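You operate a simulated robot arm through the tools that you are given. There is no shell and no other tool. Be economical: measure what you need, move in short steps, check, and stop when the job is done.

Carry out the task below with a simulated two-armed robot. There is one attempt and no reset: what you move stays moved.

Task
Read the blue band pack's tag on channel 2.
Fine: white button on, pack on the pad, blue knob to 2, teal button in last: green lamp lit. The reader slides, so hold it for knob and button.

The check looks at the end state, three seconds after you hand in, the way a careful person would. Anything else that was tipped, shoved, dropped, spilled or broken makes it a failure.

Robot
Two 7-joint arms with two-finger parallel grippers on one trunk, on a base that drives. Base frame: it is fixed to the floor where the robot stands at the start and does not move with it; the origin is under the middle of the robot, x ahead of it, y to its left, z up; the surface under the hand at the start is at about z = 900. Readings come in mm, rad, newtons and seconds.
The left shoulder is at the start at [70, 163, 1195], the right one opposite. With the tool pointing down near the work surface each hand reaches from about 400 to 880 mm from the robot's upright axis, wherever it stands, measured 20 degrees to its own side. Places, roughly: black button of the water tank [1400, -400, 400]; black dial [1200, -600, 900]; blue button of the winder [1200, -700, 1200]; blue crate [1500, 500, 250]; blue dial [600, -1000, 900]; collar with the blue knob [1600, -900, 1000]; core with the blue label [1750, -750, 250]; core with the yellow label [1750, -500, 250]; crank of the hand press [800, 300, 400]; crank of the winder [1200, -700, 1100]; dial of the can stand [1500, 800, 1000]; filter box [1250, 750, 1000]; filter slide [1200, 500, 1000]; full film roll [1500, 250, 250]; gate arm of the bar guide [500, 700, 900]; grey dial [4300, 100, 800]. Payload 3.43 kg a hand.
The tool frame of a hand sits at the grasp point between the pads (the TCP): z along the fingers, y along the line on which they close. The tips reach 34 mm beyond it. Largest opening 128 mm; finger width 24, thickness 12; the body of the gripper, 48 by 130 mm, starts 96 mm behind the TCP.
Orientation is that of the tool frame in the base frame, as a unit quaternion [w, x, y, z]. With the fingers straight down and closing along the base's y, the tool's x points along the base's -x, its y along +y and its z along -z.

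Tools
- The arms move only by the tool drive_tool. It takes "left_moves", "right_moves" or both (then of equal length, played together; a hand with none holds still); each is a list of rows, each an object of numbers (a shift or turn left out is 0, a gripper value left out holds the last): "grip": the opening, from 0 (shut) to 1 (fully open); "x", "y", "z": the shift along the base's x, y, z in m; "ax", "ay", "az": the turn, a rotation vector about the base's x, y, z in rad. In form: [{"grip": .., "x": .., "y": .., "z": .., "ax": .., "ay": .., "az": ..}, ...]. A call has 1 to 8 rows; each row is the pose to reach, as a shift and turn from the pose commanded when the call began. Each row takes 0.2 s and may step no farther than 50 mm and 0.15 rad from the row before; otherwise, or with a gripper value out of range, the whole call is refused. Where a pose cannot be reached the arm comes as near as it can. A force on the tool above 80 N (or 10 N above the force at the start of the call, whichever is more), or a blocked arm, ends the call early, and 0.2 s more pass. Each finger travels about 153 mm/s and halts on what it meets, pressing with about 26 N; the grip force reading is that of the motor and also rises with nothing between the fingers. The clock runs only during rows and for 0.2 s after the last one: add rows that repeat a pose to give the fingers time. It gives the time, the measured TCP pose, the force on the tool (base axes), the opening and the grip force at its end, in the units of the frame above (readings bear some noise), with the torque about the TCP (base axes, N m) and any sound that the robot's microphone picked up.
- Cameras (640 x 400 px; columns grow to the right, rows downward): "scene" is now at [138.1, -6.3, 1419.7]; the picture's right is [-0.06, -1.00, -0.00], its down [-0.59, 0.04, -0.81] and it looks along [0.80, -0.05, -0.59] (base axes); focal length 214 px, centre (320, 200). "left" rides on the left gripper at [76, 11, -160] in its tool frame; the picture's right is [-0.15, 0.99, 0.00], its down [-0.88, -0.13, -0.46] and it looks along [-0.45, -0.07, 0.89] (tool axes); focal length 234 px, centre (320, 200). "right" rides on the right gripper at [76, -11, -160] in its tool frame; the picture's right is [0.15, 0.99, 0.00], its down [-0.88, 0.13, -0.46] and it looks along [-0.45, 0.07, 0.89] (tool axes); focal length 234 px, centre (320, 200). There is no depth. A picture from a camera that has moved, and an enlarged one, comes with that camera's place and axes in the base frame and with its lens.
- grab_frame(camera): a new picture of that camera. It takes no simulated time.
- slide_trunk(by): slides the trunk up (or, below 0, down) by that many mm; the arms and the scene camera ride with it, the base frame stays. It gives what a move gives, with no picture.
- steer(legs): drives the robot by 1 to 6 legs, each [ahead, left, turn to the left] in mm, mm and rad, along the robot's own axes; the way and the turn of a leg run together, so that a leg with both is an arc; at most 1500 mm and 3.142 rad a leg. The arms and the cameras ride along, it lands a little off, and it stops where it bumps. It gives what a move gives.
- head_to(pan, tilt): turns the head with the scene camera to pan (to the left, within 1.501 rad either way) and tilt (down, from -0.506 to 1.204), counted from straight ahead of the robot. It gives what a move gives.
- close_up(camera, box): a new picture of the part [left, top, right, bottom] of that camera's present view, enlarged. It takes no simulated time.
- sign_off(): hands the job in; it is judged then, once.

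Go step by step. Nothing tells you exact positions but the pictures and the camera data: compare them with the known pose of the tool, close in by small moves and look again before you grip or let go. The budget is 120 turns and 100 pictures, counting those below and the enlarged ones. Unless the task says otherwise, let go and move clear before handing in, and close with one line.

The tools are called after "Request:" by a JSON object that holds its "name" and its "arguments". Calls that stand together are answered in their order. drive_tool: Moves the arms, as the interface text tells. Its arguments: {"type":"object","properties":{"left_moves":{"type":"array","items":{"type":"object","properties":{"grip":{"type":"number"},"x":{"type":"number"},"y":{"type":"number"},"z":{"type":"number"},"ax":{"type":"number"},"ay":{"type":"number"},"az":{"type":"number"}}}},"right_moves":{"type":"array","items":{"type":"object","properties":{"grip":{"type":"number"},"x":{"type":"number"},"y":{"type":"number"},"z":{"type":"number"},"ax":{"type":"number"},"ay":{"type":"number"},"az":{"type":"number"}}}}},"required":[]} The other tools are called the same way: slide_trunk (by) slides the trunk up or down; steer (legs) drives the base; head_to (pan, tilt) turns the head that bears the scene camera; grab_frame (camera) takes a picture; close_up (camera, box) takes an enlarged picture of a part of a camera's view; sign_off () hands the job in.

At the start:

```text
clock: 0.0
left_tool_pos: [519.7, 54.6, 1240.2]
left_tcp_rot: [0.0, -0.001, 1.0, -0.001]
left_ft_force: [0.8, 0.0, 0.0]
left_moment: [0.0, 0.01, -0.03]
left_finger_gap: 128.1
left_grip_force: 0.0
right_tool_pos: [436.8, -283.0, 1255.1]
right_tcp_rot: [0.0, 0.0, 1.0, -0.001]
right_ft_force: [-0.2, 0.4, -0.7]
right_moment: [-0.02, 0.02, 0.01]
right_finger_gap: 128.1
right_grip_force: 0.1
trunk travel left (down, up): [-675.0, 265.0]
robot x, y, heading: [-0.7, 0.3, -0.001]
head pan, tilt: [-0.061, 0.632]
```

scene: 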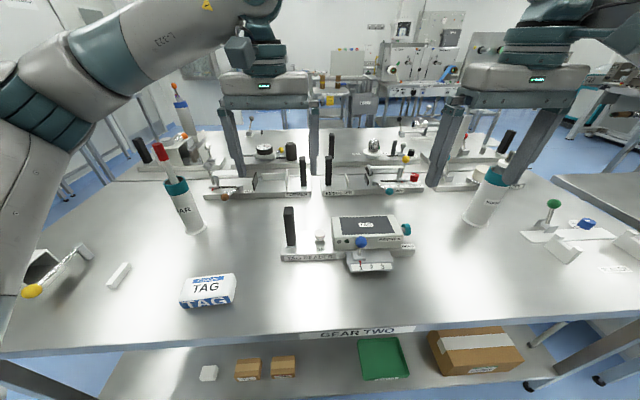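
right: 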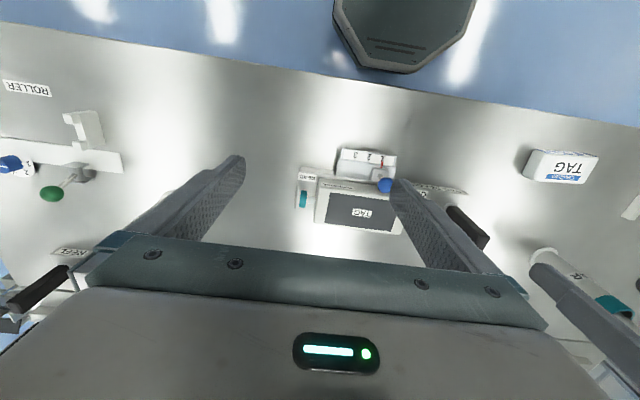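
left: 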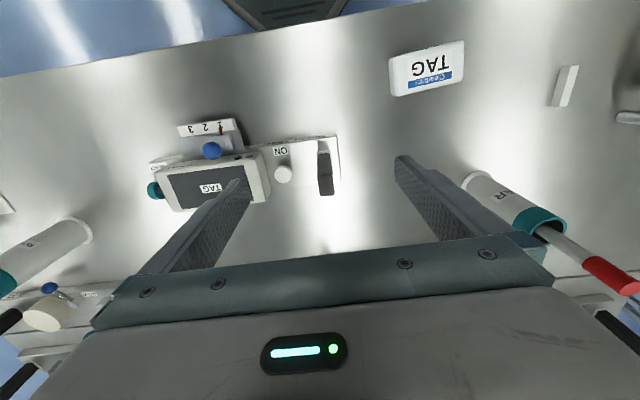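

I see the tag reader in the middle of the table, with a white button, black handle, blue knob with 1-2-3 scale and teal button at its right side; the blue-band TAG pack is to its left. I take closer looks first.

Request:
{"name": "close_up", "arguments": {"camera": "scene", "box": [270, 195, 430, 285]}}

Request:
{"name": "close_up", "arguments": {"camera": "left", "box": [140, 100, 360, 240]}}

Request:
{"name": "close_up", "arguments": {"camera": "scene", "box": [90, 240, 270, 340]}}

```text
4.00 times, centred on (350, 240) of scene
camera zoom: at [138.1, -6.3, 1419.7], right [-0.06, -1.0, 0.0], down [-0.59, 0.04, -0.81], along [0.8, -0.05, -0.59], focal length 858 px, centre (200, 40)
```

zoom: 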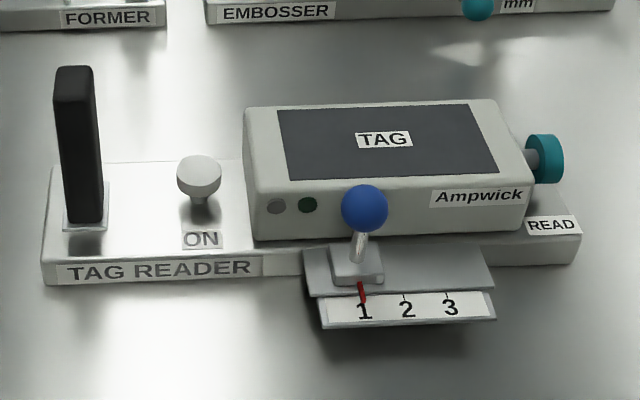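

```text
2.86 times, centred on (250, 170) of left
camera zoom: at [441.6, 66.1, 1400.3], right [0.15, 0.99, 0.0], down [0.88, -0.13, 0.46], along [0.45, -0.07, -0.89], focal length 669 px, centre (520, 286)
```

zoom: 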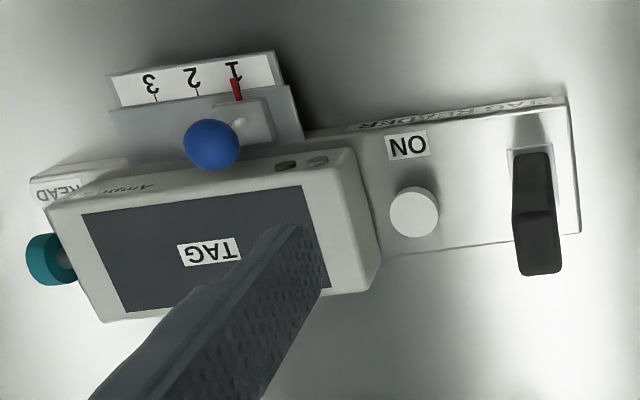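

```text
3.56 times, centred on (180, 290) of scene
camera zoom: at [138.1, -6.3, 1419.7], right [-0.06, -1.0, 0.0], down [-0.59, 0.04, -0.81], along [0.8, -0.05, -0.59], focal length 763 px, centre (818, -120)
```

zoom: 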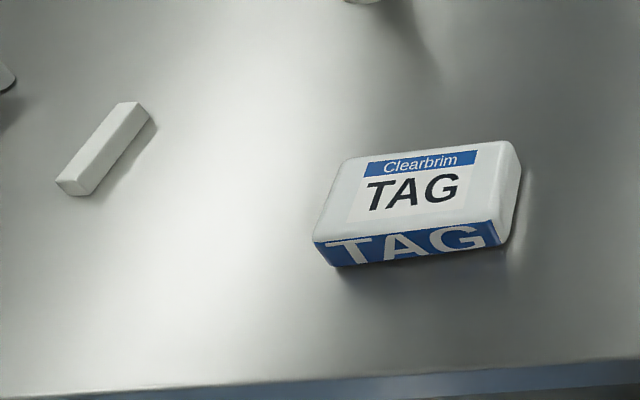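

The knob is a slider with a blue ball (now at 1), and the pad is the box's top. I'll turn the left hand 90° (narrow side across y), staying high, then look from it.

Request:
{"name": "drive_tool", "arguments": {"left_moves": [{"az": -0.15, "y": 0.01}, {"az": -0.3, "y": 0.02}, {"az": -0.45, "y": 0.03}, {"az": -0.6, "y": 0.04}, {"az": -0.75, "y": 0.05}, {"az": -0.9, "y": 0.06}, {"az": -1.05, "y": 0.07}, {"az": -1.2, "y": 0.08}]}}

Request:
{"name": "drive_tool", "arguments": {"left_moves": [{"az": -0.1, "x": -0.02, "y": 0.03}, {"az": -0.2, "x": -0.04, "y": 0.06}, {"az": -0.3, "x": -0.06, "y": 0.09}, {"az": -0.37, "x": -0.06, "y": 0.11}, {"az": -0.37, "x": -0.06, "y": 0.11}]}}

Request:
{"name": "grab_frame", "arguments": {"camera": "left"}}

Request:
{"name": "grab_frame", "arguments": {"camera": "scene"}}

```text
clock: 1.8
left_tool_pos: [518.9, 134.2, 1240.1]
left_tcp_rot: [-0.001, 0.565, 0.825, -0.001]
left_ft_force: [0.8, -0.2, -0.2]
left_moment: [0.0, 0.03, 0.06]
left_finger_gap: 127.9
left_grip_force: 0.0
right_tool_pos: [437.7, -283.4, 1255.3]
right_tcp_rot: [0.0, 0.0, 1.0, 0.0]
right_ft_force: [-0.3, 0.4, -0.1]
right_moment: [0.02, 0.04, -0.01]
right_finger_gap: 128.0
right_grip_force: 0.0
trunk travel left (down, up): [-675.0, 265.0]
robot x, y, heading: [1.0, -1.8, -0.003]
head pan, tilt: [-0.061, 0.632]
```

```text
clock: 3.0
left_tool_pos: [393.5, 193.2, 1219.7]
left_tcp_rot: [0.0, 0.706, 0.708, 0.0]
left_ft_force: [-0.7, -0.5, -0.8]
left_moment: [0.02, 0.02, 0.0]
left_finger_gap: 128.0
left_grip_force: 0.1
left hand out of reach, approached as far as the arm can: row 1, 2, 3, 4, 5
right_tool_pos: [438.3, -283.4, 1256.9]
right_tcp_rot: [0.0, 0.0, 1.0, 0.001]
right_ft_force: [-0.5, -0.2, 0.3]
right_moment: [0.0, 0.03, 0.02]
right_finger_gap: 127.9
right_grip_force: 0.0
trunk travel left (down, up): [-675.0, 265.0]
robot x, y, heading: [1.0, 0.3, 0.001]
head pan, tilt: [-0.061, 0.632]
```

```text
93 pictures are left
camera left: at [402.6, 268.9, 1379.3], right [0.99, -0.14, 0.0], down [-0.13, -0.88, 0.46], along [-0.07, -0.45, -0.89], focal length 234 px, centre (320, 200)
```

left: 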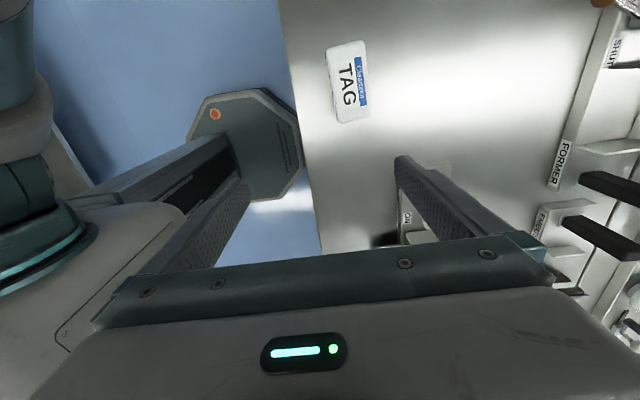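

```text
92 pictures are left
camera scene: at [138.3, -6.6, 1419.7], right [-0.06, -1.0, 0.0], down [-0.59, 0.04, -0.81], along [0.8, -0.05, -0.59], focal length 214 px, centre (320, 200)
```

scene: 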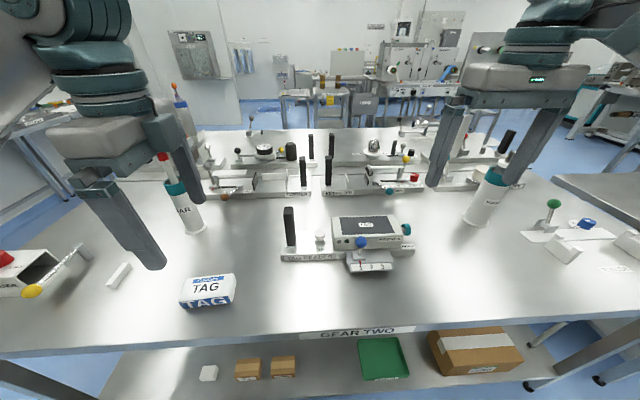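

The left hand came up short at this height; the yaw itself is right. I'll descend somewhat toward the pack and see whether reach recovers.

Request:
{"name": "drive_tool", "arguments": {"left_moves": [{"x": 0.01, "y": 0.02, "z": -0.03}, {"x": 0.03, "y": 0.04, "z": -0.06}, {"x": 0.05, "y": 0.05, "z": -0.09}, {"x": 0.065, "y": 0.055, "z": -0.12}, {"x": 0.065, "y": 0.055, "z": -0.12}]}}

Request:
{"name": "grab_frame", "arguments": {"camera": "left"}}

```text
clock: 4.2
left_tool_pos: [399.6, 202.4, 1102.1]
left_tcp_rot: [0.0, 0.706, 0.708, 0.0]
left_ft_force: [-0.1, -0.2, 0.7]
left_moment: [0.03, 0.03, 0.02]
left_finger_gap: 128.0
left_grip_force: 0.1
left hand out of reach, approached as far as the arm can: row 1, 2, 3, 4, 5
right_tool_pos: [436.2, -283.2, 1256.2]
right_tcp_rot: [0.0, 0.0, 1.0, 0.001]
right_ft_force: [0.3, 0.6, 1.6]
right_moment: [-0.02, 0.01, 0.01]
right_finger_gap: 127.8
right_grip_force: 0.1
trunk travel left (down, up): [-675.0, 265.0]
robot x, y, heading: [0.9, -4.7, 0.002]
head pan, tilt: [-0.061, 0.632]
```

```text
91 pictures are left
camera left: at [411.3, 277.2, 1262.1], right [0.99, -0.14, 0.0], down [-0.13, -0.88, 0.46], along [-0.06, -0.45, -0.89], focal length 234 px, centre (320, 200)
```

left: 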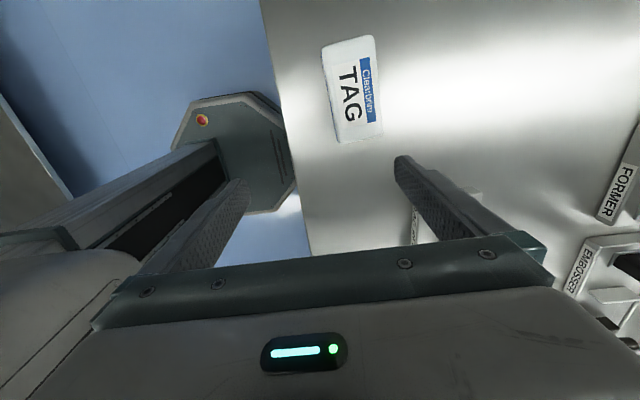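

With the hand yawed this way the left wrist is limited out to the side. I'll raise the hand and shift the base 200 mm left, so that pack and reader both lie inward of the left shoulder.

Request:
{"name": "drive_tool", "arguments": {"left_moves": [{"z": 0.04, "y": -0.03}, {"z": 0.08, "y": -0.06}, {"z": 0.11, "y": -0.08}]}}

Request:
{"name": "steer", "arguments": {"legs": [[0, 200, 0]]}}

Request:
{"name": "drive_tool", "arguments": {"left_moves": [{"x": 0.02, "y": -0.03, "z": -0.03}, {"x": 0.04, "y": -0.05, "z": -0.06}, {"x": 0.055, "y": -0.06, "z": -0.09}, {"x": 0.055, "y": -0.06, "z": -0.11}]}}

Request:
{"name": "grab_frame", "arguments": {"camera": "left"}}

```text
clock: 5.0
left_tool_pos: [402.2, 120.7, 1212.8]
left_tcp_rot: [0.0, 0.706, 0.708, 0.0]
left_ft_force: [0.3, -0.4, 0.3]
left_moment: [0.04, 0.03, -0.02]
left_finger_gap: 127.8
left_grip_force: 0.1
right_tool_pos: [437.6, -282.9, 1255.6]
right_tcp_rot: [0.0, 0.001, 1.0, 0.0]
right_ft_force: [-0.4, -0.2, 0.0]
right_moment: [0.02, -0.03, 0.01]
right_finger_gap: 128.1
right_grip_force: 0.1
trunk travel left (down, up): [-675.0, 265.0]
robot x, y, heading: [-1.8, -1.4, 0.001]
head pan, tilt: [-0.061, 0.632]
```

```text
clock: 6.6
left_tool_pos: [402.2, 318.1, 1213.0]
left_tcp_rot: [0.0, 0.707, 0.707, 0.0]
left_ft_force: [0.3, -0.8, -0.1]
left_moment: [0.03, 0.01, 0.02]
left_finger_gap: 127.8
left_grip_force: 0.1
right_tool_pos: [438.4, -84.9, 1255.1]
right_tcp_rot: [0.0, 0.001, 1.0, 0.001]
right_ft_force: [0.1, 0.0, -0.2]
right_moment: [0.02, 0.01, 0.0]
right_finger_gap: 128.0
right_grip_force: 0.1
trunk travel left (down, up): [-675.0, 265.0]
robot x, y, heading: [2.6, 195.3, 0.003]
head pan, tilt: [-0.061, 0.632]
```

```text
clock: 7.6
left_tool_pos: [457.0, 257.4, 1100.5]
left_tcp_rot: [-0.001, 0.707, 0.708, 0.0]
left_ft_force: [0.2, 0.3, 0.2]
left_moment: [0.02, 0.01, 0.0]
left_finger_gap: 128.1
left_grip_force: 0.1
right_tool_pos: [437.9, -87.4, 1255.9]
right_tcp_rot: [0.001, 0.0, 1.0, 0.0]
right_ft_force: [0.2, 0.2, 0.6]
right_moment: [0.01, 0.01, -0.01]
right_finger_gap: 128.0
right_grip_force: 0.0
trunk travel left (down, up): [-675.0, 265.0]
robot x, y, heading: [-1.1, 195.7, -0.003]
head pan, tilt: [-0.061, 0.632]
```

```text
90 pictures are left
camera left: at [468.0, 333.7, 1262.3], right [0.99, -0.15, 0.0], down [-0.13, -0.88, 0.46], along [-0.07, -0.45, -0.89], focal length 234 px, centre (320, 200)
```

left: 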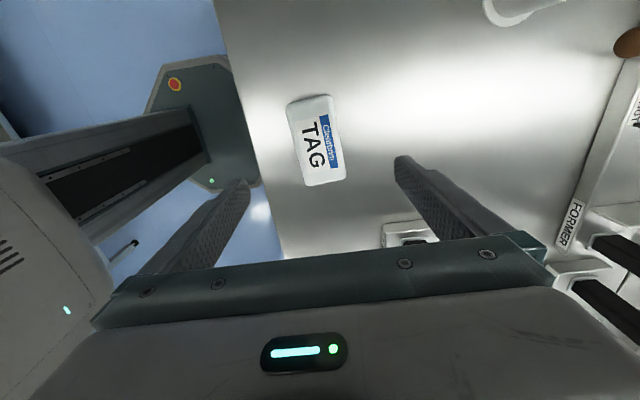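

Reach is fine now. I'll move the right hand aside and the left hand high above the white button to locate it.

Request:
{"name": "drive_tool", "arguments": {"left_moves": [{"x": 0.01, "y": -0.03, "z": 0.03}, {"x": 0.03, "y": -0.07, "z": 0.05}, {"x": 0.05, "y": -0.11, "z": 0.05}, {"x": 0.07, "y": -0.15, "z": 0.05}, {"x": 0.09, "y": -0.19, "z": 0.05}, {"x": 0.11, "y": -0.23, "z": 0.05, "grip": 0.3}, {"x": 0.13, "y": -0.265, "z": 0.05, "grip": 0}, {"x": 0.14, "y": -0.29, "z": 0.05, "grip": 0}], "right_moves": [{"y": -0.03}, {"y": -0.06}, {"y": -0.09}, {"y": -0.12}, {"y": -0.15}, {"y": -0.18}, {"y": -0.2}, {"y": -0.2}]}}

Request:
{"name": "grab_frame", "arguments": {"camera": "left"}}

Request:
{"name": "grab_frame", "arguments": {"camera": "scene"}}

Request:
{"name": "grab_frame", "arguments": {"camera": "right"}}

```text
clock: 9.4
left_tool_pos: [480.2, 49.3, 1176.0]
left_tcp_rot: [0.0, 0.705, 0.709, -0.001]
left_ft_force: [-0.3, 0.0, 0.4]
left_moment: [-0.04, -0.03, 0.02]
left_finger_gap: 0.0
left_grip_force: 26.1
left hand out of reach, approached as far as the arm can: row 3, 4, 5, 6, 7, 8
right_tool_pos: [437.2, -284.7, 1255.6]
right_tcp_rot: [-0.001, 0.001, 1.0, 0.0]
right_ft_force: [0.4, 0.4, 0.3]
right_moment: [-0.04, 0.03, -0.03]
right_finger_gap: 127.8
right_grip_force: 0.1
trunk travel left (down, up): [-675.0, 265.0]
robot x, y, heading: [2.0, 200.7, 0.002]
head pan, tilt: [-0.061, 0.632]
```

```text
89 pictures are left
camera left: at [489.8, 125.4, 1335.2], right [0.99, -0.14, 0.0], down [-0.12, -0.88, 0.46], along [-0.06, -0.45, -0.89], focal length 234 px, centre (320, 200)
```

left: 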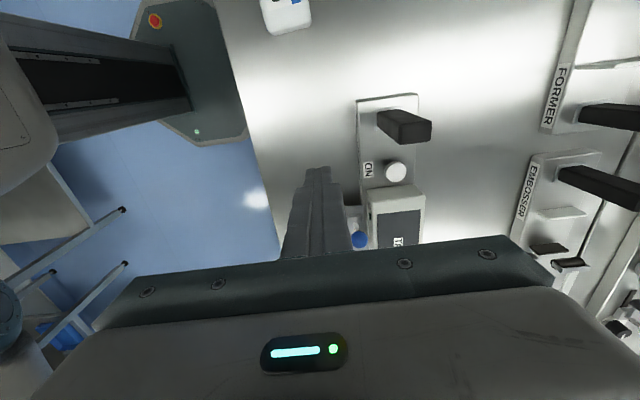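

```text
88 pictures are left
camera scene: at [138.3, 192.5, 1419.6], right [-0.06, -1.0, 0.0], down [-0.59, 0.04, -0.81], along [0.8, -0.05, -0.59], focal length 214 px, centre (320, 200)
```

scene: 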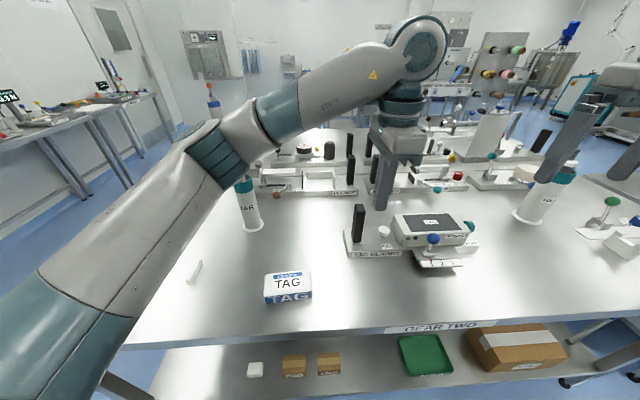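

```text
87 pictures are left
camera right: at [362.4, -294.8, 1416.6], right [-0.15, 0.99, 0.0], down [0.88, 0.13, 0.46], along [0.45, 0.07, -0.89], focal length 234 px, centre (320, 200)
```

right: 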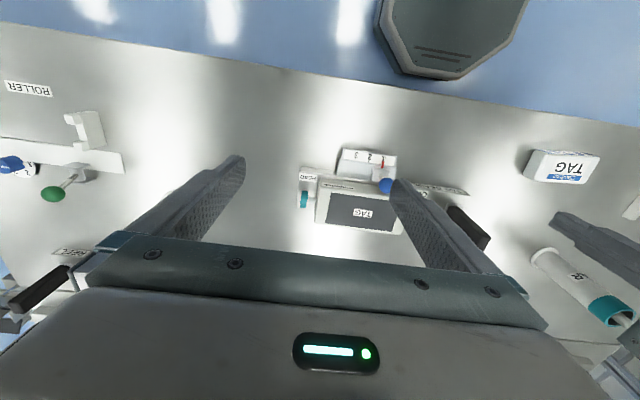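

The limit is the left wrist's roll relative to its forearm. Turning the robot about 0.6 rad to the right makes the needed hand yaw easy for everything, so I unroll the hand first and then turn in place.

Request:
{"name": "drive_tool", "arguments": {"left_moves": [{"az": 0.14, "y": 0.03, "z": 0.03}, {"az": 0.28, "y": 0.06, "z": 0.05}, {"az": 0.42, "y": 0.09, "z": 0.05}, {"az": 0.56, "y": 0.12, "z": 0.05}, {"az": 0.6, "y": 0.15, "z": 0.05}]}}

Request:
{"name": "steer", "arguments": {"legs": [[0, 0, -0.6]]}}

Request:
{"name": "head_to", "arguments": {"pan": 0.3, "tilt": 0.75}}

Request:
{"name": "grab_frame", "arguments": {"camera": "scene"}}

```text
clock: 10.6
left_tool_pos: [480.9, 202.7, 1224.7]
left_tcp_rot: [0.0, 0.465, 0.885, -0.001]
left_ft_force: [0.3, 0.3, -0.2]
left_moment: [-0.03, 0.01, 0.03]
left_finger_gap: 0.0
left_grip_force: 26.0
right_tool_pos: [438.0, -284.1, 1257.3]
right_tcp_rot: [0.0, 0.001, 1.0, -0.001]
right_ft_force: [0.4, 1.2, 0.5]
right_moment: [0.0, 0.01, 0.0]
right_finger_gap: 127.8
right_grip_force: 0.1
trunk travel left (down, up): [-675.0, 265.0]
robot x, y, heading: [-1.7, 199.6, -0.002]
head pan, tilt: [-0.061, 0.632]
```

```text
clock: 12.6
left_tool_pos: [399.8, -69.8, 1224.9]
left_tcp_rot: [-0.001, 0.704, 0.71, 0.0]
left_ft_force: [0.0, -0.3, 0.9]
left_moment: [-0.02, 0.03, -0.03]
left_finger_gap: 0.0
left_grip_force: 26.0
right_tool_pos: [91.7, -447.0, 1254.7]
right_tcp_rot: [-0.001, 0.293, 0.956, 0.0]
right_ft_force: [0.0, -0.3, -0.4]
right_moment: [0.03, -0.01, -0.04]
right_finger_gap: 128.0
right_grip_force: 0.0
trunk travel left (down, up): [-675.0, 265.0]
robot x, y, heading: [0.5, 201.0, -0.595]
head pan, tilt: [-0.061, 0.632]
```

```text
clock: 13.5
left_tool_pos: [400.3, -69.8, 1225.8]
left_tcp_rot: [0.0, 0.705, 0.71, 0.001]
left_ft_force: [0.7, -0.3, 1.0]
left_moment: [0.03, 0.01, -0.01]
left_finger_gap: 0.2
left_grip_force: 26.1
right_tool_pos: [92.5, -446.7, 1255.1]
right_tcp_rot: [0.001, 0.293, 0.956, 0.0]
right_ft_force: [0.8, 0.7, -1.1]
right_moment: [-0.01, 0.01, -0.02]
right_finger_gap: 128.1
right_grip_force: 0.1
trunk travel left (down, up): [-675.0, 265.0]
robot x, y, heading: [4.3, 197.4, -0.593]
head pan, tilt: [0.3, 0.75]
```

```text
86 pictures are left
camera scene: at [121.6, 145.1, 1409.7], right [-0.29, -0.96, 0.0], down [-0.65, 0.2, -0.73], along [0.7, -0.21, -0.68], focal length 214 px, centre (320, 200)
```

scene: 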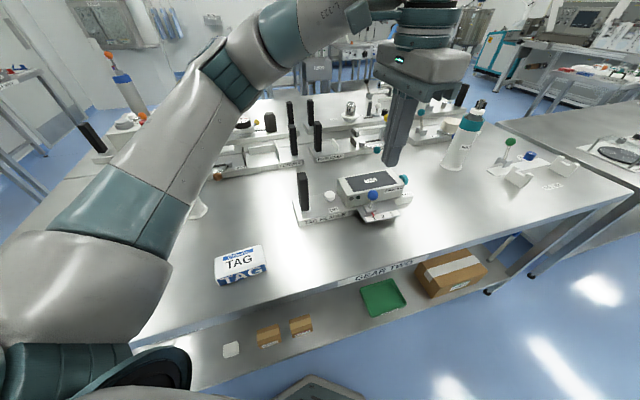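

The left hand is now at exactly the world yaw I want. I move it forward, near the white button, staying above the handle height.

Request:
{"name": "drive_tool", "arguments": {"left_moves": [{"x": 0.04, "y": 0.01}, {"x": 0.08, "y": 0.02}, {"x": 0.12, "y": 0.03}, {"x": 0.16, "y": 0.035, "z": -0.02}, {"x": 0.19, "y": 0.035, "z": -0.04}, {"x": 0.19, "y": 0.035, "z": -0.06}]}}

Request:
{"name": "grab_frame", "arguments": {"camera": "left"}}

Request:
{"name": "close_up", "arguments": {"camera": "scene", "box": [280, 130, 440, 230]}}

```text
clock: 14.9
left_tool_pos: [588.8, -33.3, 1164.7]
left_tcp_rot: [0.0, 0.705, 0.709, 0.0]
left_ft_force: [-0.1, 0.4, -0.7]
left_moment: [-0.03, 0.01, 0.01]
left_finger_gap: 0.0
left_grip_force: 25.6
right_tool_pos: [91.9, -447.0, 1255.9]
right_tcp_rot: [-0.001, 0.293, 0.956, 0.001]
right_ft_force: [0.1, -0.5, -0.3]
right_moment: [-0.01, 0.01, 0.01]
right_finger_gap: 128.1
right_grip_force: 0.1
trunk travel left (down, up): [-675.0, 265.0]
robot x, y, heading: [-5.2, 199.1, -0.596]
head pan, tilt: [0.3, 0.75]
```

```text
85 pictures are left
camera left: at [598.3, 42.5, 1324.9], right [0.99, -0.14, 0.0], down [-0.13, -0.88, 0.46], along [-0.06, -0.45, -0.89], focal length 234 px, centre (320, 200)
```

left: 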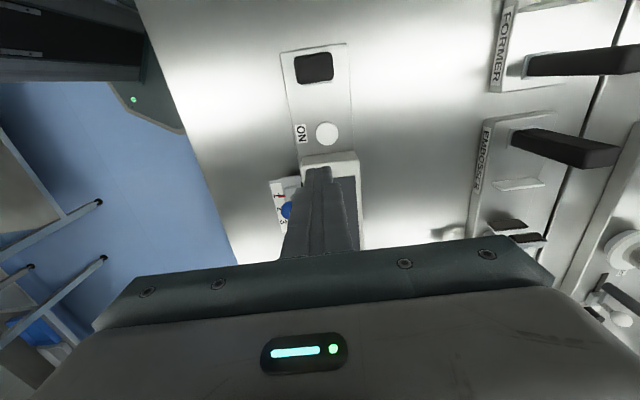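

```text
4.00 times, centred on (360, 180) of scene
camera zoom: at [121.5, 145.2, 1409.7], right [-0.29, -0.96, 0.0], down [-0.65, 0.2, -0.73], along [0.7, -0.21, -0.68], focal length 858 px, centre (160, 280)
```

zoom: 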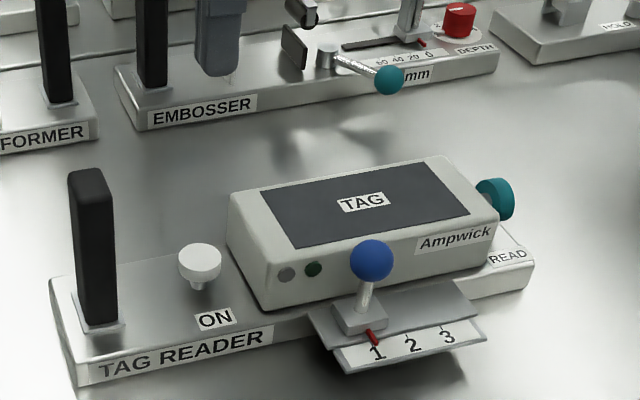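

White button top is at about [599, −33, 960], handle top at about [594, 53, 1062]. I lower the closed left fingers over the button to press it.

Request:
{"name": "drive_tool", "arguments": {"left_moves": [{"x": 0.01, "z": -0.04}, {"x": 0.01, "z": -0.08}, {"x": 0.01, "z": -0.12}, {"x": 0.01, "z": -0.145}, {"x": 0.01, "z": -0.145}]}}

Request:
{"name": "close_up", "arguments": {"camera": "scene", "box": [280, 130, 440, 230]}}

Request:
{"name": "close_up", "arguments": {"camera": "left", "box": [220, 60, 420, 260]}}

```text
clock: 16.1
left_tool_pos: [599.3, -33.1, 1021.8]
left_tcp_rot: [0.0, 0.705, 0.709, 0.0]
left_ft_force: [-0.2, 0.3, -0.2]
left_moment: [0.03, -0.05, 0.01]
left_finger_gap: 0.0
left_grip_force: 26.1
right_tool_pos: [91.1, -446.2, 1255.1]
right_tcp_rot: [-0.001, 0.293, 0.956, -0.001]
right_ft_force: [-1.0, -0.4, 0.0]
right_moment: [0.0, -0.01, -0.03]
right_finger_gap: 128.0
right_grip_force: 0.2
trunk travel left (down, up): [-675.0, 265.0]
robot x, y, heading: [2.1, 199.8, -0.597]
head pan, tilt: [0.3, 0.75]
```

```text
4.00 times, centred on (360, 180) of scene
camera zoom: at [121.0, 145.2, 1409.7], right [-0.29, -0.96, 0.0], down [-0.65, 0.2, -0.73], along [0.7, -0.21, -0.68], focal length 858 px, centre (160, 280)
```

zoom: 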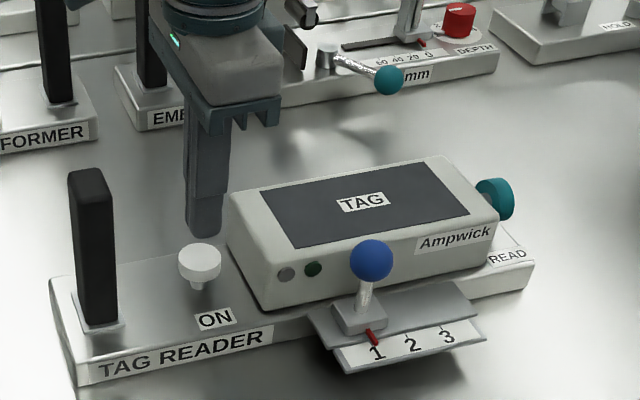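

```text
2.00 times, centred on (320, 160) of left
camera zoom: at [608.5, 42.5, 1181.2], right [0.99, -0.14, 0.0], down [-0.12, -0.88, 0.46], along [-0.06, -0.45, -0.89], focal length 468 px, centre (320, 280)
```

zoom: 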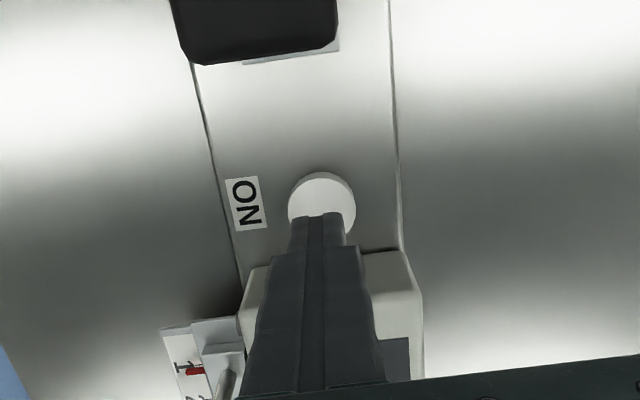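

Tip is well aligned about 20 mm above the button. I press down in small steps.

Request:
{"name": "drive_tool", "arguments": {"left_moves": [{"y": 0.003, "z": -0.015}, {"y": 0.003, "z": -0.022}, {"y": 0.003, "z": -0.027}, {"y": 0.003, "z": -0.031}, {"y": 0.003, "z": -0.035}, {"y": 0.003, "z": -0.035}]}}

Request:
{"name": "close_up", "arguments": {"camera": "scene", "box": [280, 130, 440, 230]}}

```text
clock: 17.5
left_tool_pos: [599.9, -30.6, 985.7]
left_tcp_rot: [0.001, 0.704, 0.71, 0.001]
left_ft_force: [0.1, -0.6, -0.4]
left_moment: [-0.02, 0.0, 0.0]
left_finger_gap: 0.0
left_grip_force: 26.1
right_tool_pos: [91.7, -447.4, 1255.4]
right_tcp_rot: [0.0, 0.293, 0.956, 0.0]
right_ft_force: [0.3, 0.7, 0.0]
right_moment: [-0.01, 0.04, 0.0]
right_finger_gap: 128.0
right_grip_force: 0.0
trunk travel left (down, up): [-675.0, 265.0]
robot x, y, heading: [1.1, 201.8, -0.595]
head pan, tilt: [0.3, 0.75]
```

```text
4.00 times, centred on (360, 180) of scene
camera zoom: at [121.4, 145.3, 1409.7], right [-0.29, -0.96, 0.0], down [-0.65, 0.2, -0.73], along [0.7, -0.21, -0.68], focal length 858 px, centre (160, 280)
```

zoom: 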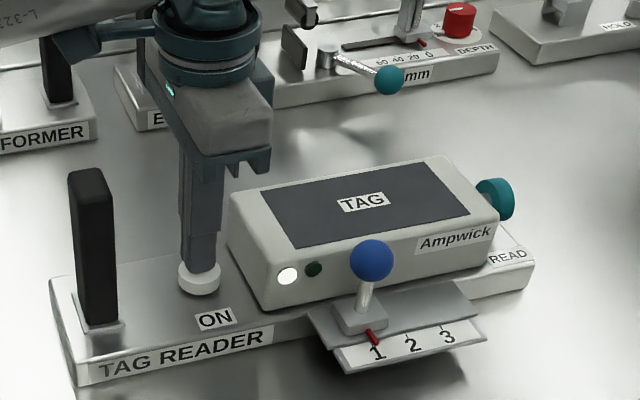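

The white lamp is lit. I back straight up and check that it stays on.

Request:
{"name": "drive_tool", "arguments": {"left_moves": [{"z": 0.04}, {"z": 0.08}, {"z": 0.12}, {"z": 0.16}, {"z": 0.18, "y": 0.04}, {"z": 0.18, "y": 0.08}, {"z": 0.18, "y": 0.12}]}}

Request:
{"name": "close_up", "arguments": {"camera": "scene", "box": [280, 130, 440, 230]}}

Request:
{"name": "close_up", "arguments": {"camera": "scene", "box": [180, 220, 300, 300]}}

```text
clock: 19.1
left_tool_pos: [599.4, 91.0, 1165.6]
left_tcp_rot: [0.001, 0.706, 0.709, 0.0]
left_ft_force: [-0.1, 0.4, 0.4]
left_moment: [0.0, -0.02, -0.02]
left_finger_gap: 0.3
left_grip_force: 25.6
right_tool_pos: [90.2, -445.4, 1256.0]
right_tcp_rot: [0.001, 0.294, 0.956, 0.0]
right_ft_force: [-0.5, 0.2, 0.2]
right_moment: [-0.02, -0.03, 0.02]
right_finger_gap: 127.8
right_grip_force: 0.1
trunk travel left (down, up): [-675.0, 265.0]
robot x, y, heading: [-3.6, 198.2, -0.599]
head pan, tilt: [0.3, 0.75]
```

```text
4.00 times, centred on (360, 180) of scene
camera zoom: at [121.2, 146.9, 1409.8], right [-0.29, -0.96, 0.0], down [-0.65, 0.2, -0.73], along [0.7, -0.21, -0.68], focal length 858 px, centre (160, 280)
```

zoom: 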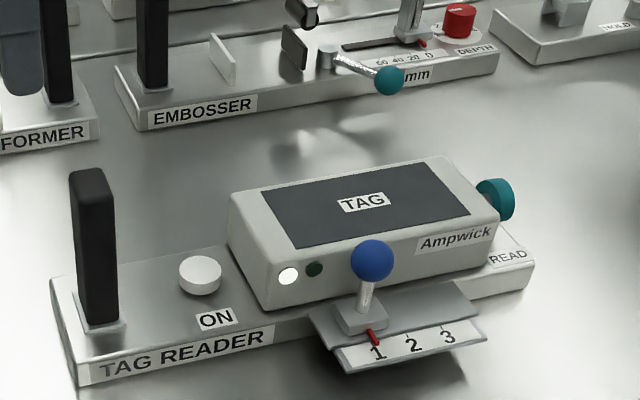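

```text
5.00 times, centred on (240, 260) of scene
camera zoom: at [121.2, 146.9, 1409.8], right [-0.29, -0.96, 0.0], down [-0.65, 0.2, -0.73], along [0.7, -0.21, -0.68], focal length 1072 px, centre (720, -100)
```

zoom: 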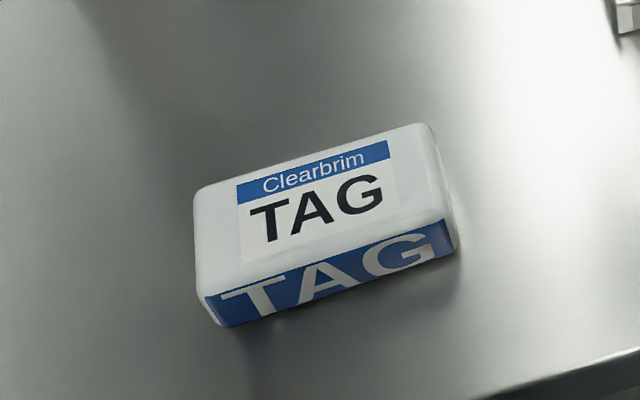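

The button latched and the lamp stays on. The pack is centred around [452, 252], about 113 × 62 mm, turned some 2.5°; I go above it with the fingers open.

Request:
{"name": "drive_tool", "arguments": {"left_moves": [{"x": -0.03, "y": 0.03, "grip": 1}, {"x": -0.06, "y": 0.065, "az": 0.02, "grip": 1}, {"x": -0.09, "y": 0.1, "az": 0.04}, {"x": -0.12, "y": 0.13, "az": 0.04}, {"x": -0.147, "y": 0.161, "az": 0.04}, {"x": -0.147, "y": 0.161, "az": 0.04, "z": -0.04}, {"x": -0.147, "y": 0.161, "az": 0.04, "z": -0.08}, {"x": -0.147, "y": 0.161, "az": 0.04, "z": -0.12}]}}

Request:
{"name": "grab_frame", "arguments": {"camera": "left"}}

Request:
{"name": "grab_frame", "arguments": {"camera": "scene"}}

```text
clock: 20.9
left_tool_pos: [466.5, 243.9, 1050.8]
left_tcp_rot: [0.0, 0.691, 0.723, -0.002]
left_ft_force: [-0.7, 0.4, 0.4]
left_moment: [0.04, 0.03, 0.03]
left_finger_gap: 128.2
left_grip_force: 0.0
left hand out of reach, approached as far as the arm can: row 8
right_tool_pos: [91.4, -446.8, 1256.2]
right_tcp_rot: [0.0, 0.293, 0.956, 0.001]
right_ft_force: [-0.2, -0.4, -0.1]
right_moment: [0.0, -0.03, 0.02]
right_finger_gap: 128.0
right_grip_force: 0.1
trunk travel left (down, up): [-675.0, 265.0]
robot x, y, heading: [-0.3, 198.2, -0.594]
head pan, tilt: [0.3, 0.75]
```

```text
78 pictures are left
camera left: at [474.5, 321.0, 1210.8], right [0.99, -0.1, 0.0], down [-0.09, -0.89, 0.46], along [-0.05, -0.45, -0.89], focal length 234 px, centre (320, 200)
```

left: 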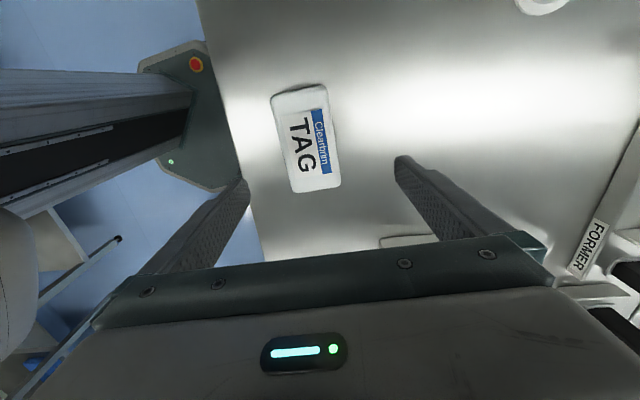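

```text
77 pictures are left
camera scene: at [122.1, 145.8, 1409.7], right [-0.29, -0.96, 0.0], down [-0.65, 0.2, -0.73], along [0.7, -0.21, -0.68], focal length 214 px, centre (320, 200)
```

scene: 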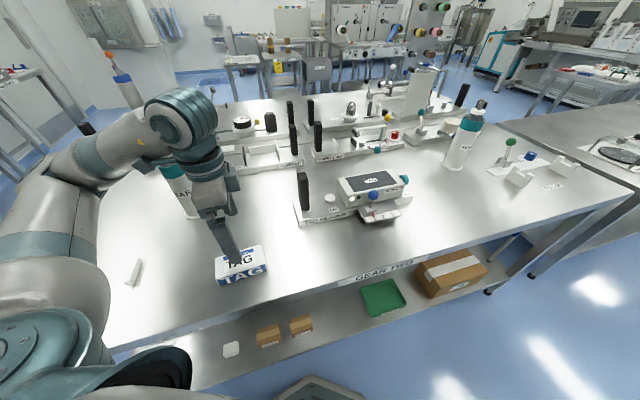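

The pack is too close to the left shoulder. I back the base 90 mm away from the table (along −x).

Request:
{"name": "steer", "arguments": {"legs": [[-74, -51, 0]]}}

Request:
{"name": "drive_tool", "arguments": {"left_moves": [{"x": 0.03}, {"x": 0.06, "y": 0.005}, {"x": 0.077, "y": 0.008}, {"x": 0.077, "y": 0.008}]}}

Request:
{"name": "grab_frame", "arguments": {"camera": "left"}}

```text
clock: 22.0
left_tool_pos: [377.3, 243.3, 1052.1]
left_tcp_rot: [-0.002, 0.69, 0.724, 0.0]
left_ft_force: [0.4, 0.4, 0.8]
left_moment: [0.0, 0.0, 0.01]
left_finger_gap: 128.0
left_grip_force: 0.1
right_tool_pos: [4.3, -447.7, 1256.3]
right_tcp_rot: [0.0, 0.293, 0.956, 0.0]
right_ft_force: [-0.3, -0.4, -0.5]
right_moment: [0.01, 0.01, -0.02]
right_finger_gap: 127.9
right_grip_force: 0.0
trunk travel left (down, up): [-675.0, 265.0]
robot x, y, heading: [-87.5, 196.0, -0.597]
head pan, tilt: [0.3, 0.75]
```

```text
clock: 23.0
left_tool_pos: [455.1, 250.4, 1051.9]
left_tcp_rot: [-0.003, 0.69, 0.724, -0.002]
left_ft_force: [-0.3, 0.3, 0.5]
left_moment: [-0.01, -0.02, -0.03]
left_finger_gap: 127.9
left_grip_force: 0.0
right_tool_pos: [2.9, -447.1, 1255.4]
right_tcp_rot: [0.0, 0.292, 0.956, 0.0]
right_ft_force: [-0.3, 0.6, -0.1]
right_moment: [0.02, -0.02, -0.01]
right_finger_gap: 128.0
right_grip_force: 0.0
trunk travel left (down, up): [-675.0, 265.0]
robot x, y, heading: [-89.6, 200.4, -0.593]
head pan, tilt: [0.3, 0.75]
```

```text
76 pictures are left
camera left: at [463.0, 328.6, 1211.2], right [1.0, -0.1, 0.0], down [-0.09, -0.89, 0.46], along [-0.05, -0.45, -0.89], focal length 234 px, centre (320, 200)
```

left: 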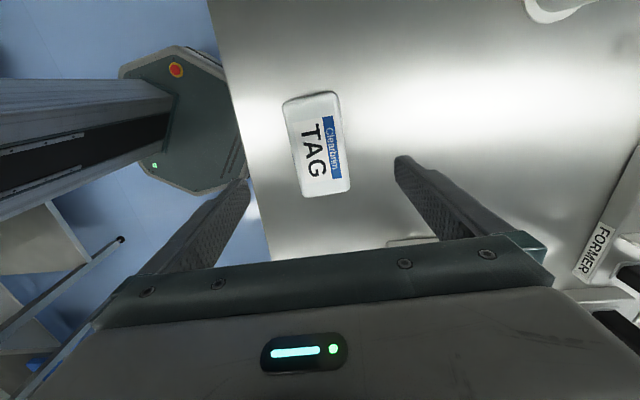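

The pack is centred between the fingers and aligned. I descend and close.

Request:
{"name": "drive_tool", "arguments": {"left_moves": [{"x": -0.002, "y": 0.004, "z": -0.04}, {"x": -0.002, "y": 0.004, "z": -0.08}, {"x": -0.002, "y": 0.004, "z": -0.1}, {"x": -0.002, "y": 0.004, "z": -0.107}, {"x": -0.002, "y": 0.004, "z": -0.107}]}}

Request:
{"name": "grab_frame", "arguments": {"camera": "left"}}

Request:
{"name": "close_up", "arguments": {"camera": "scene", "box": [180, 180, 380, 305]}}

```text
clock: 24.2
left_tool_pos: [452.4, 255.3, 943.9]
left_tcp_rot: [-0.002, 0.691, 0.723, -0.001]
left_ft_force: [-0.5, 0.5, 0.4]
left_moment: [0.02, -0.02, 0.02]
left_finger_gap: 128.1
left_grip_force: 0.1
right_tool_pos: [3.2, -448.9, 1255.3]
right_tcp_rot: [-0.001, 0.293, 0.956, 0.0]
right_ft_force: [0.1, 0.9, -1.6]
right_moment: [0.0, 0.02, 0.01]
right_finger_gap: 128.2
right_grip_force: 0.0
trunk travel left (down, up): [-675.0, 265.0]
robot x, y, heading: [-89.8, 193.9, -0.595]
head pan, tilt: [0.3, 0.75]
```

```text
75 pictures are left
camera left: at [460.2, 332.1, 1104.1], right [0.99, -0.1, 0.0], down [-0.09, -0.89, 0.45], along [-0.05, -0.45, -0.89], focal length 234 px, centre (320, 200)
```

left: 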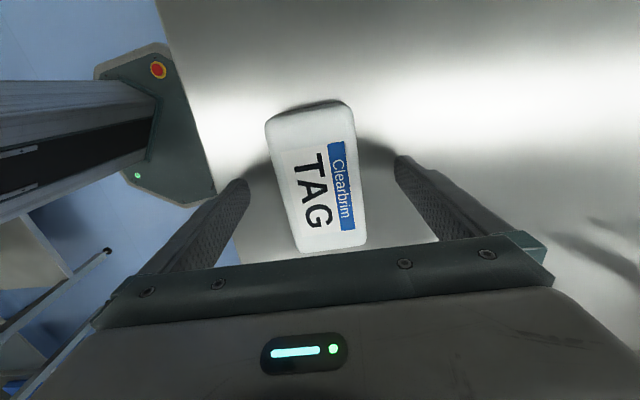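

```text
3.20 times, centred on (280, 242) of scene
camera zoom: at [32.3, 144.6, 1409.6], right [-0.29, -0.96, 0.0], down [-0.65, 0.2, -0.73], along [0.7, -0.21, -0.68], focal length 686 px, centre (448, 64)
```

zoom: 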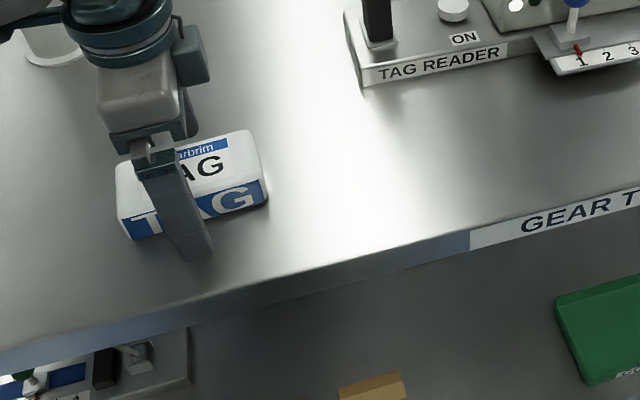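

Fingers straddle the pack mid-length. Closing the grip.

Request:
{"name": "drive_tool", "arguments": {"left_moves": [{"grip": 0.6}, {"grip": 0.4}, {"grip": 0.3}, {"grip": 0.3}]}}

Request:
{"name": "drive_tool", "arguments": {"left_moves": [{"grip": 0}, {"grip": 0}, {"grip": 0}, {"grip": 0}, {"grip": 0}]}}

```text
clock: 25.2
left_tool_pos: [453.9, 255.7, 944.0]
left_tcp_rot: [-0.002, 0.69, 0.724, 0.0]
left_ft_force: [1.5, 0.3, 0.8]
left_moment: [-0.09, -0.08, 0.06]
left_finger_gap: 64.4
left_grip_force: 25.9
right_tool_pos: [2.7, -448.2, 1255.3]
right_tcp_rot: [0.0, 0.293, 0.956, 0.0]
right_ft_force: [-0.1, 0.3, 1.4]
right_moment: [0.03, 0.04, 0.04]
right_finger_gap: 128.1
right_grip_force: 0.0
trunk travel left (down, up): [-675.0, 265.0]
robot x, y, heading: [-86.8, 199.5, -0.597]
head pan, tilt: [0.3, 0.75]
```

```text
clock: 26.4
left_tool_pos: [453.5, 255.2, 944.2]
left_tcp_rot: [-0.002, 0.69, 0.724, 0.0]
left_ft_force: [0.9, -0.2, 1.2]
left_moment: [-0.01, -0.15, -0.01]
left_finger_gap: 64.4
left_grip_force: 25.8
right_tool_pos: [3.8, -447.6, 1255.4]
right_tcp_rot: [0.0, 0.294, 0.956, 0.0]
right_ft_force: [0.7, -0.7, -0.2]
right_moment: [0.0, -0.01, -0.02]
right_finger_gap: 128.0
right_grip_force: 0.1
trunk travel left (down, up): [-675.0, 265.0]
robot x, y, heading: [-89.3, 200.6, -0.595]
head pan, tilt: [0.3, 0.75]
```

Held at 64 mm. The pad is centred near [605, −175] with its top around z 980; I lift the pack and carry it over in an arc above the handle.

Request:
{"name": "drive_tool", "arguments": {"left_moves": [{"z": 0.02}, {"z": 0.06}, {"z": 0.11}, {"z": 0.16}, {"z": 0.2}, {"z": 0.215, "x": 0.015, "y": -0.03}, {"z": 0.215, "x": 0.03, "y": -0.07, "az": -0.02}, {"z": 0.215, "x": 0.045, "y": -0.115, "az": -0.048}]}}

Request:
{"name": "grab_frame", "arguments": {"camera": "left"}}

Request:
{"name": "grab_frame", "arguments": {"camera": "scene"}}

```text
clock: 28.2
left_tool_pos: [496.6, 139.3, 1158.1]
left_tcp_rot: [-0.002, 0.707, 0.707, 0.0]
left_ft_force: [-0.1, -0.7, 0.0]
left_moment: [0.04, 0.05, -0.01]
left_finger_gap: 0.1
left_grip_force: 26.4
right_tool_pos: [3.4, -450.0, 1254.4]
right_tcp_rot: [0.0, 0.292, 0.956, 0.001]
right_ft_force: [-0.1, -0.7, 0.2]
right_moment: [0.06, -0.01, -0.03]
right_finger_gap: 127.9
right_grip_force: 0.0
trunk travel left (down, up): [-675.0, 265.0]
robot x, y, heading: [-88.0, 197.3, -0.594]
head pan, tilt: [0.3, 0.75]
```

```text
73 pictures are left
camera left: at [507.7, 214.4, 1318.3], right [0.99, -0.15, 0.0], down [-0.13, -0.88, 0.45], along [-0.07, -0.45, -0.89], focal length 234 px, centre (320, 200)
```

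left: 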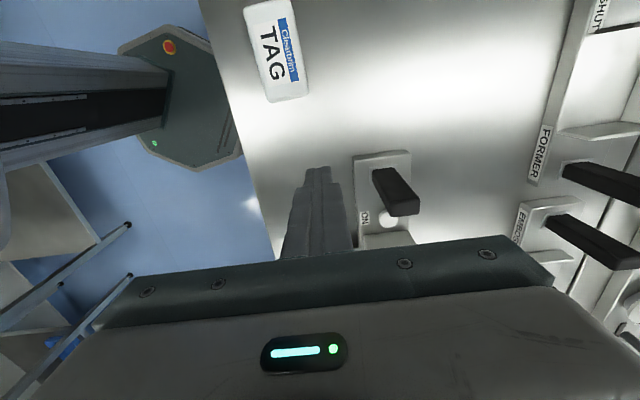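

```text
72 pictures are left
camera scene: at [32.9, 142.3, 1409.5], right [-0.29, -0.96, 0.0], down [-0.65, 0.2, -0.73], along [0.7, -0.21, -0.68], focal length 214 px, centre (320, 200)
```

scene: 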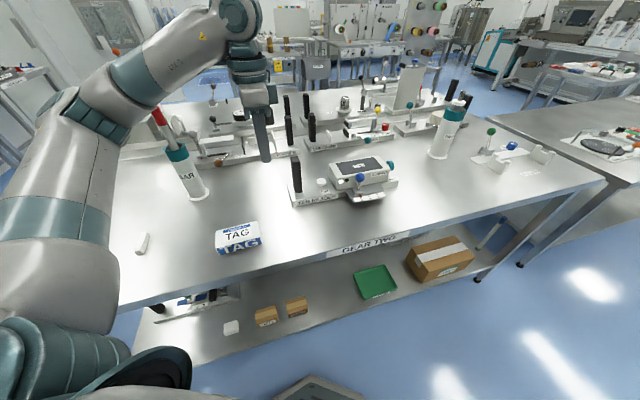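

The pack slipped out of the fingers and stayed on the table. I go back over it with open fingers to see how it lies now.

Request:
{"name": "drive_tool", "arguments": {"left_moves": [{"x": -0.015, "y": 0.045, "grip": 1}, {"x": -0.03, "y": 0.09, "grip": 1}, {"x": -0.042, "y": 0.115, "z": -0.03}, {"x": -0.042, "y": 0.115, "z": -0.07}, {"x": -0.042, "y": 0.115, "z": -0.11}, {"x": -0.042, "y": 0.115, "z": -0.11}]}}

Request:
{"name": "grab_frame", "arguments": {"camera": "left"}}

Request:
{"name": "close_up", "arguments": {"camera": "scene", "box": [180, 180, 300, 280]}}

```text
clock: 29.6
left_tool_pos: [457.3, 253.8, 1048.9]
left_tcp_rot: [-0.002, 0.707, 0.707, 0.0]
left_ft_force: [-0.6, -0.1, 0.0]
left_moment: [0.01, -0.05, 0.0]
left_finger_gap: 128.0
left_grip_force: 0.1
right_tool_pos: [3.4, -447.2, 1255.9]
right_tcp_rot: [0.0, 0.293, 0.956, 0.0]
right_ft_force: [-0.6, 0.4, 0.0]
right_moment: [0.02, 0.02, -0.05]
right_finger_gap: 128.0
right_grip_force: 0.1
trunk travel left (down, up): [-675.0, 265.0]
robot x, y, heading: [-89.4, 197.1, -0.595]
head pan, tilt: [0.3, 0.75]
```

```text
71 pictures are left
camera left: at [467.6, 331.0, 1209.5], right [0.99, -0.15, 0.0], down [-0.13, -0.88, 0.46], along [-0.07, -0.45, -0.89], focal length 234 px, centre (320, 200)
```

left: 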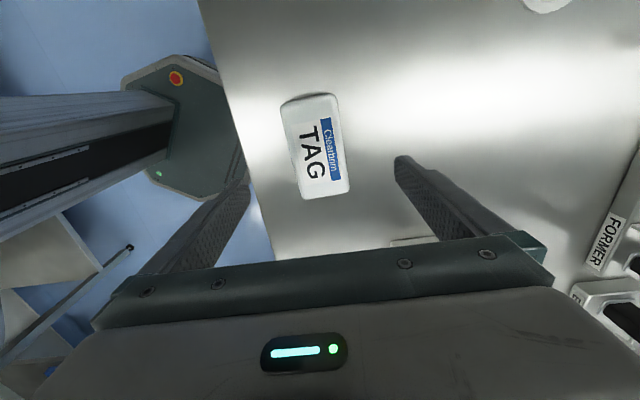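

```text
4.00 times, centred on (240, 230) of scene
camera zoom: at [32.2, 144.6, 1409.7], right [-0.29, -0.96, 0.0], down [-0.65, 0.2, -0.73], along [0.7, -0.21, -0.68], focal length 858 px, centre (640, 80)
```

zoom: 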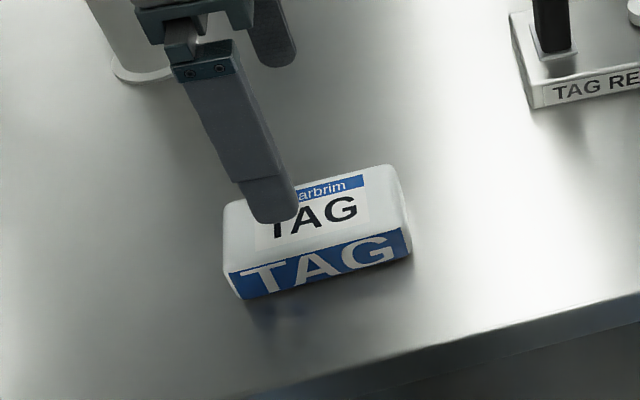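

The pack lies practically where it was. I descend lower this time so more of the finger pads bear on it, grip, and lift only a little to test.

Request:
{"name": "drive_tool", "arguments": {"left_moves": [{"x": -0.002, "y": 0.006, "z": -0.04, "az": 0.02}, {"x": -0.002, "y": 0.006, "z": -0.08, "az": 0.02}, {"x": -0.002, "y": 0.006, "z": -0.1, "az": 0.02}, {"x": -0.002, "y": 0.006, "z": -0.108, "az": 0.02}, {"x": -0.002, "y": 0.006, "z": -0.113, "az": 0.02}, {"x": -0.002, "y": 0.006, "z": -0.113, "az": 0.02}]}}

Request:
{"name": "drive_tool", "arguments": {"left_moves": [{"grip": 0.7}, {"grip": 0.5}, {"grip": 0}, {"grip": 0}, {"grip": 0}, {"grip": 0}, {"grip": 0}]}}

Request:
{"name": "close_up", "arguments": {"camera": "scene", "box": [180, 180, 300, 280]}}

Request:
{"name": "grab_frame", "arguments": {"camera": "left"}}

```text
clock: 31.0
left_tool_pos: [454.6, 261.8, 936.0]
left_tcp_rot: [-0.001, 0.699, 0.715, 0.0]
left_ft_force: [-0.8, -1.5, -0.4]
left_moment: [-0.01, 0.01, 0.02]
left_finger_gap: 128.1
left_grip_force: 0.1
left hand out of reach, approached as far as the arm can: row 3, 4
right_tool_pos: [1.9, -447.9, 1254.7]
right_tcp_rot: [0.0, 0.293, 0.956, 0.0]
right_ft_force: [-0.9, 0.6, -0.7]
right_moment: [0.01, 0.01, -0.01]
right_finger_gap: 127.9
right_grip_force: 0.0
trunk travel left (down, up): [-675.0, 265.0]
robot x, y, heading: [-89.1, 197.1, -0.6]
head pan, tilt: [0.3, 0.75]
```

```text
clock: 32.6
left_tool_pos: [454.2, 260.8, 937.0]
left_tcp_rot: [-0.002, 0.699, 0.715, 0.0]
left_ft_force: [-0.2, 0.3, 0.9]
left_moment: [-0.05, -0.07, 0.03]
left_finger_gap: 64.2
left_grip_force: 25.9
right_tool_pos: [2.2, -448.1, 1256.1]
right_tcp_rot: [0.001, 0.293, 0.956, 0.0]
right_ft_force: [-0.6, -0.7, -0.2]
right_moment: [-0.04, 0.01, 0.03]
right_finger_gap: 128.0
right_grip_force: 0.0
trunk travel left (down, up): [-675.0, 265.0]
robot x, y, heading: [-91.0, 200.2, -0.593]
head pan, tilt: [0.3, 0.75]
```

```text
4.00 times, centred on (240, 230) of scene
camera zoom: at [32.4, 144.8, 1409.7], right [-0.29, -0.96, 0.0], down [-0.65, 0.2, -0.73], along [0.7, -0.21, -0.68], focal length 858 px, centre (640, 80)
```

zoom: 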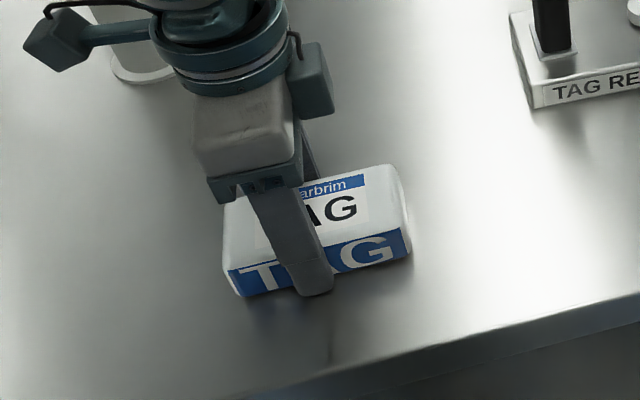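

```text
68 pictures are left
camera left: at [463.0, 337.9, 1096.5], right [0.99, -0.12, 0.0], down [-0.11, -0.88, 0.45], along [-0.06, -0.45, -0.89], focal length 234 px, centre (320, 200)
```

left: 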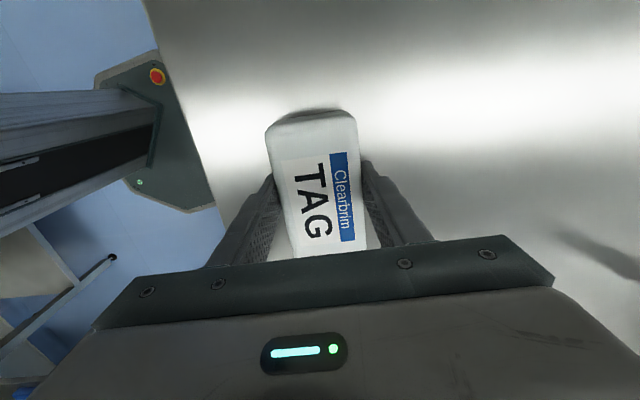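

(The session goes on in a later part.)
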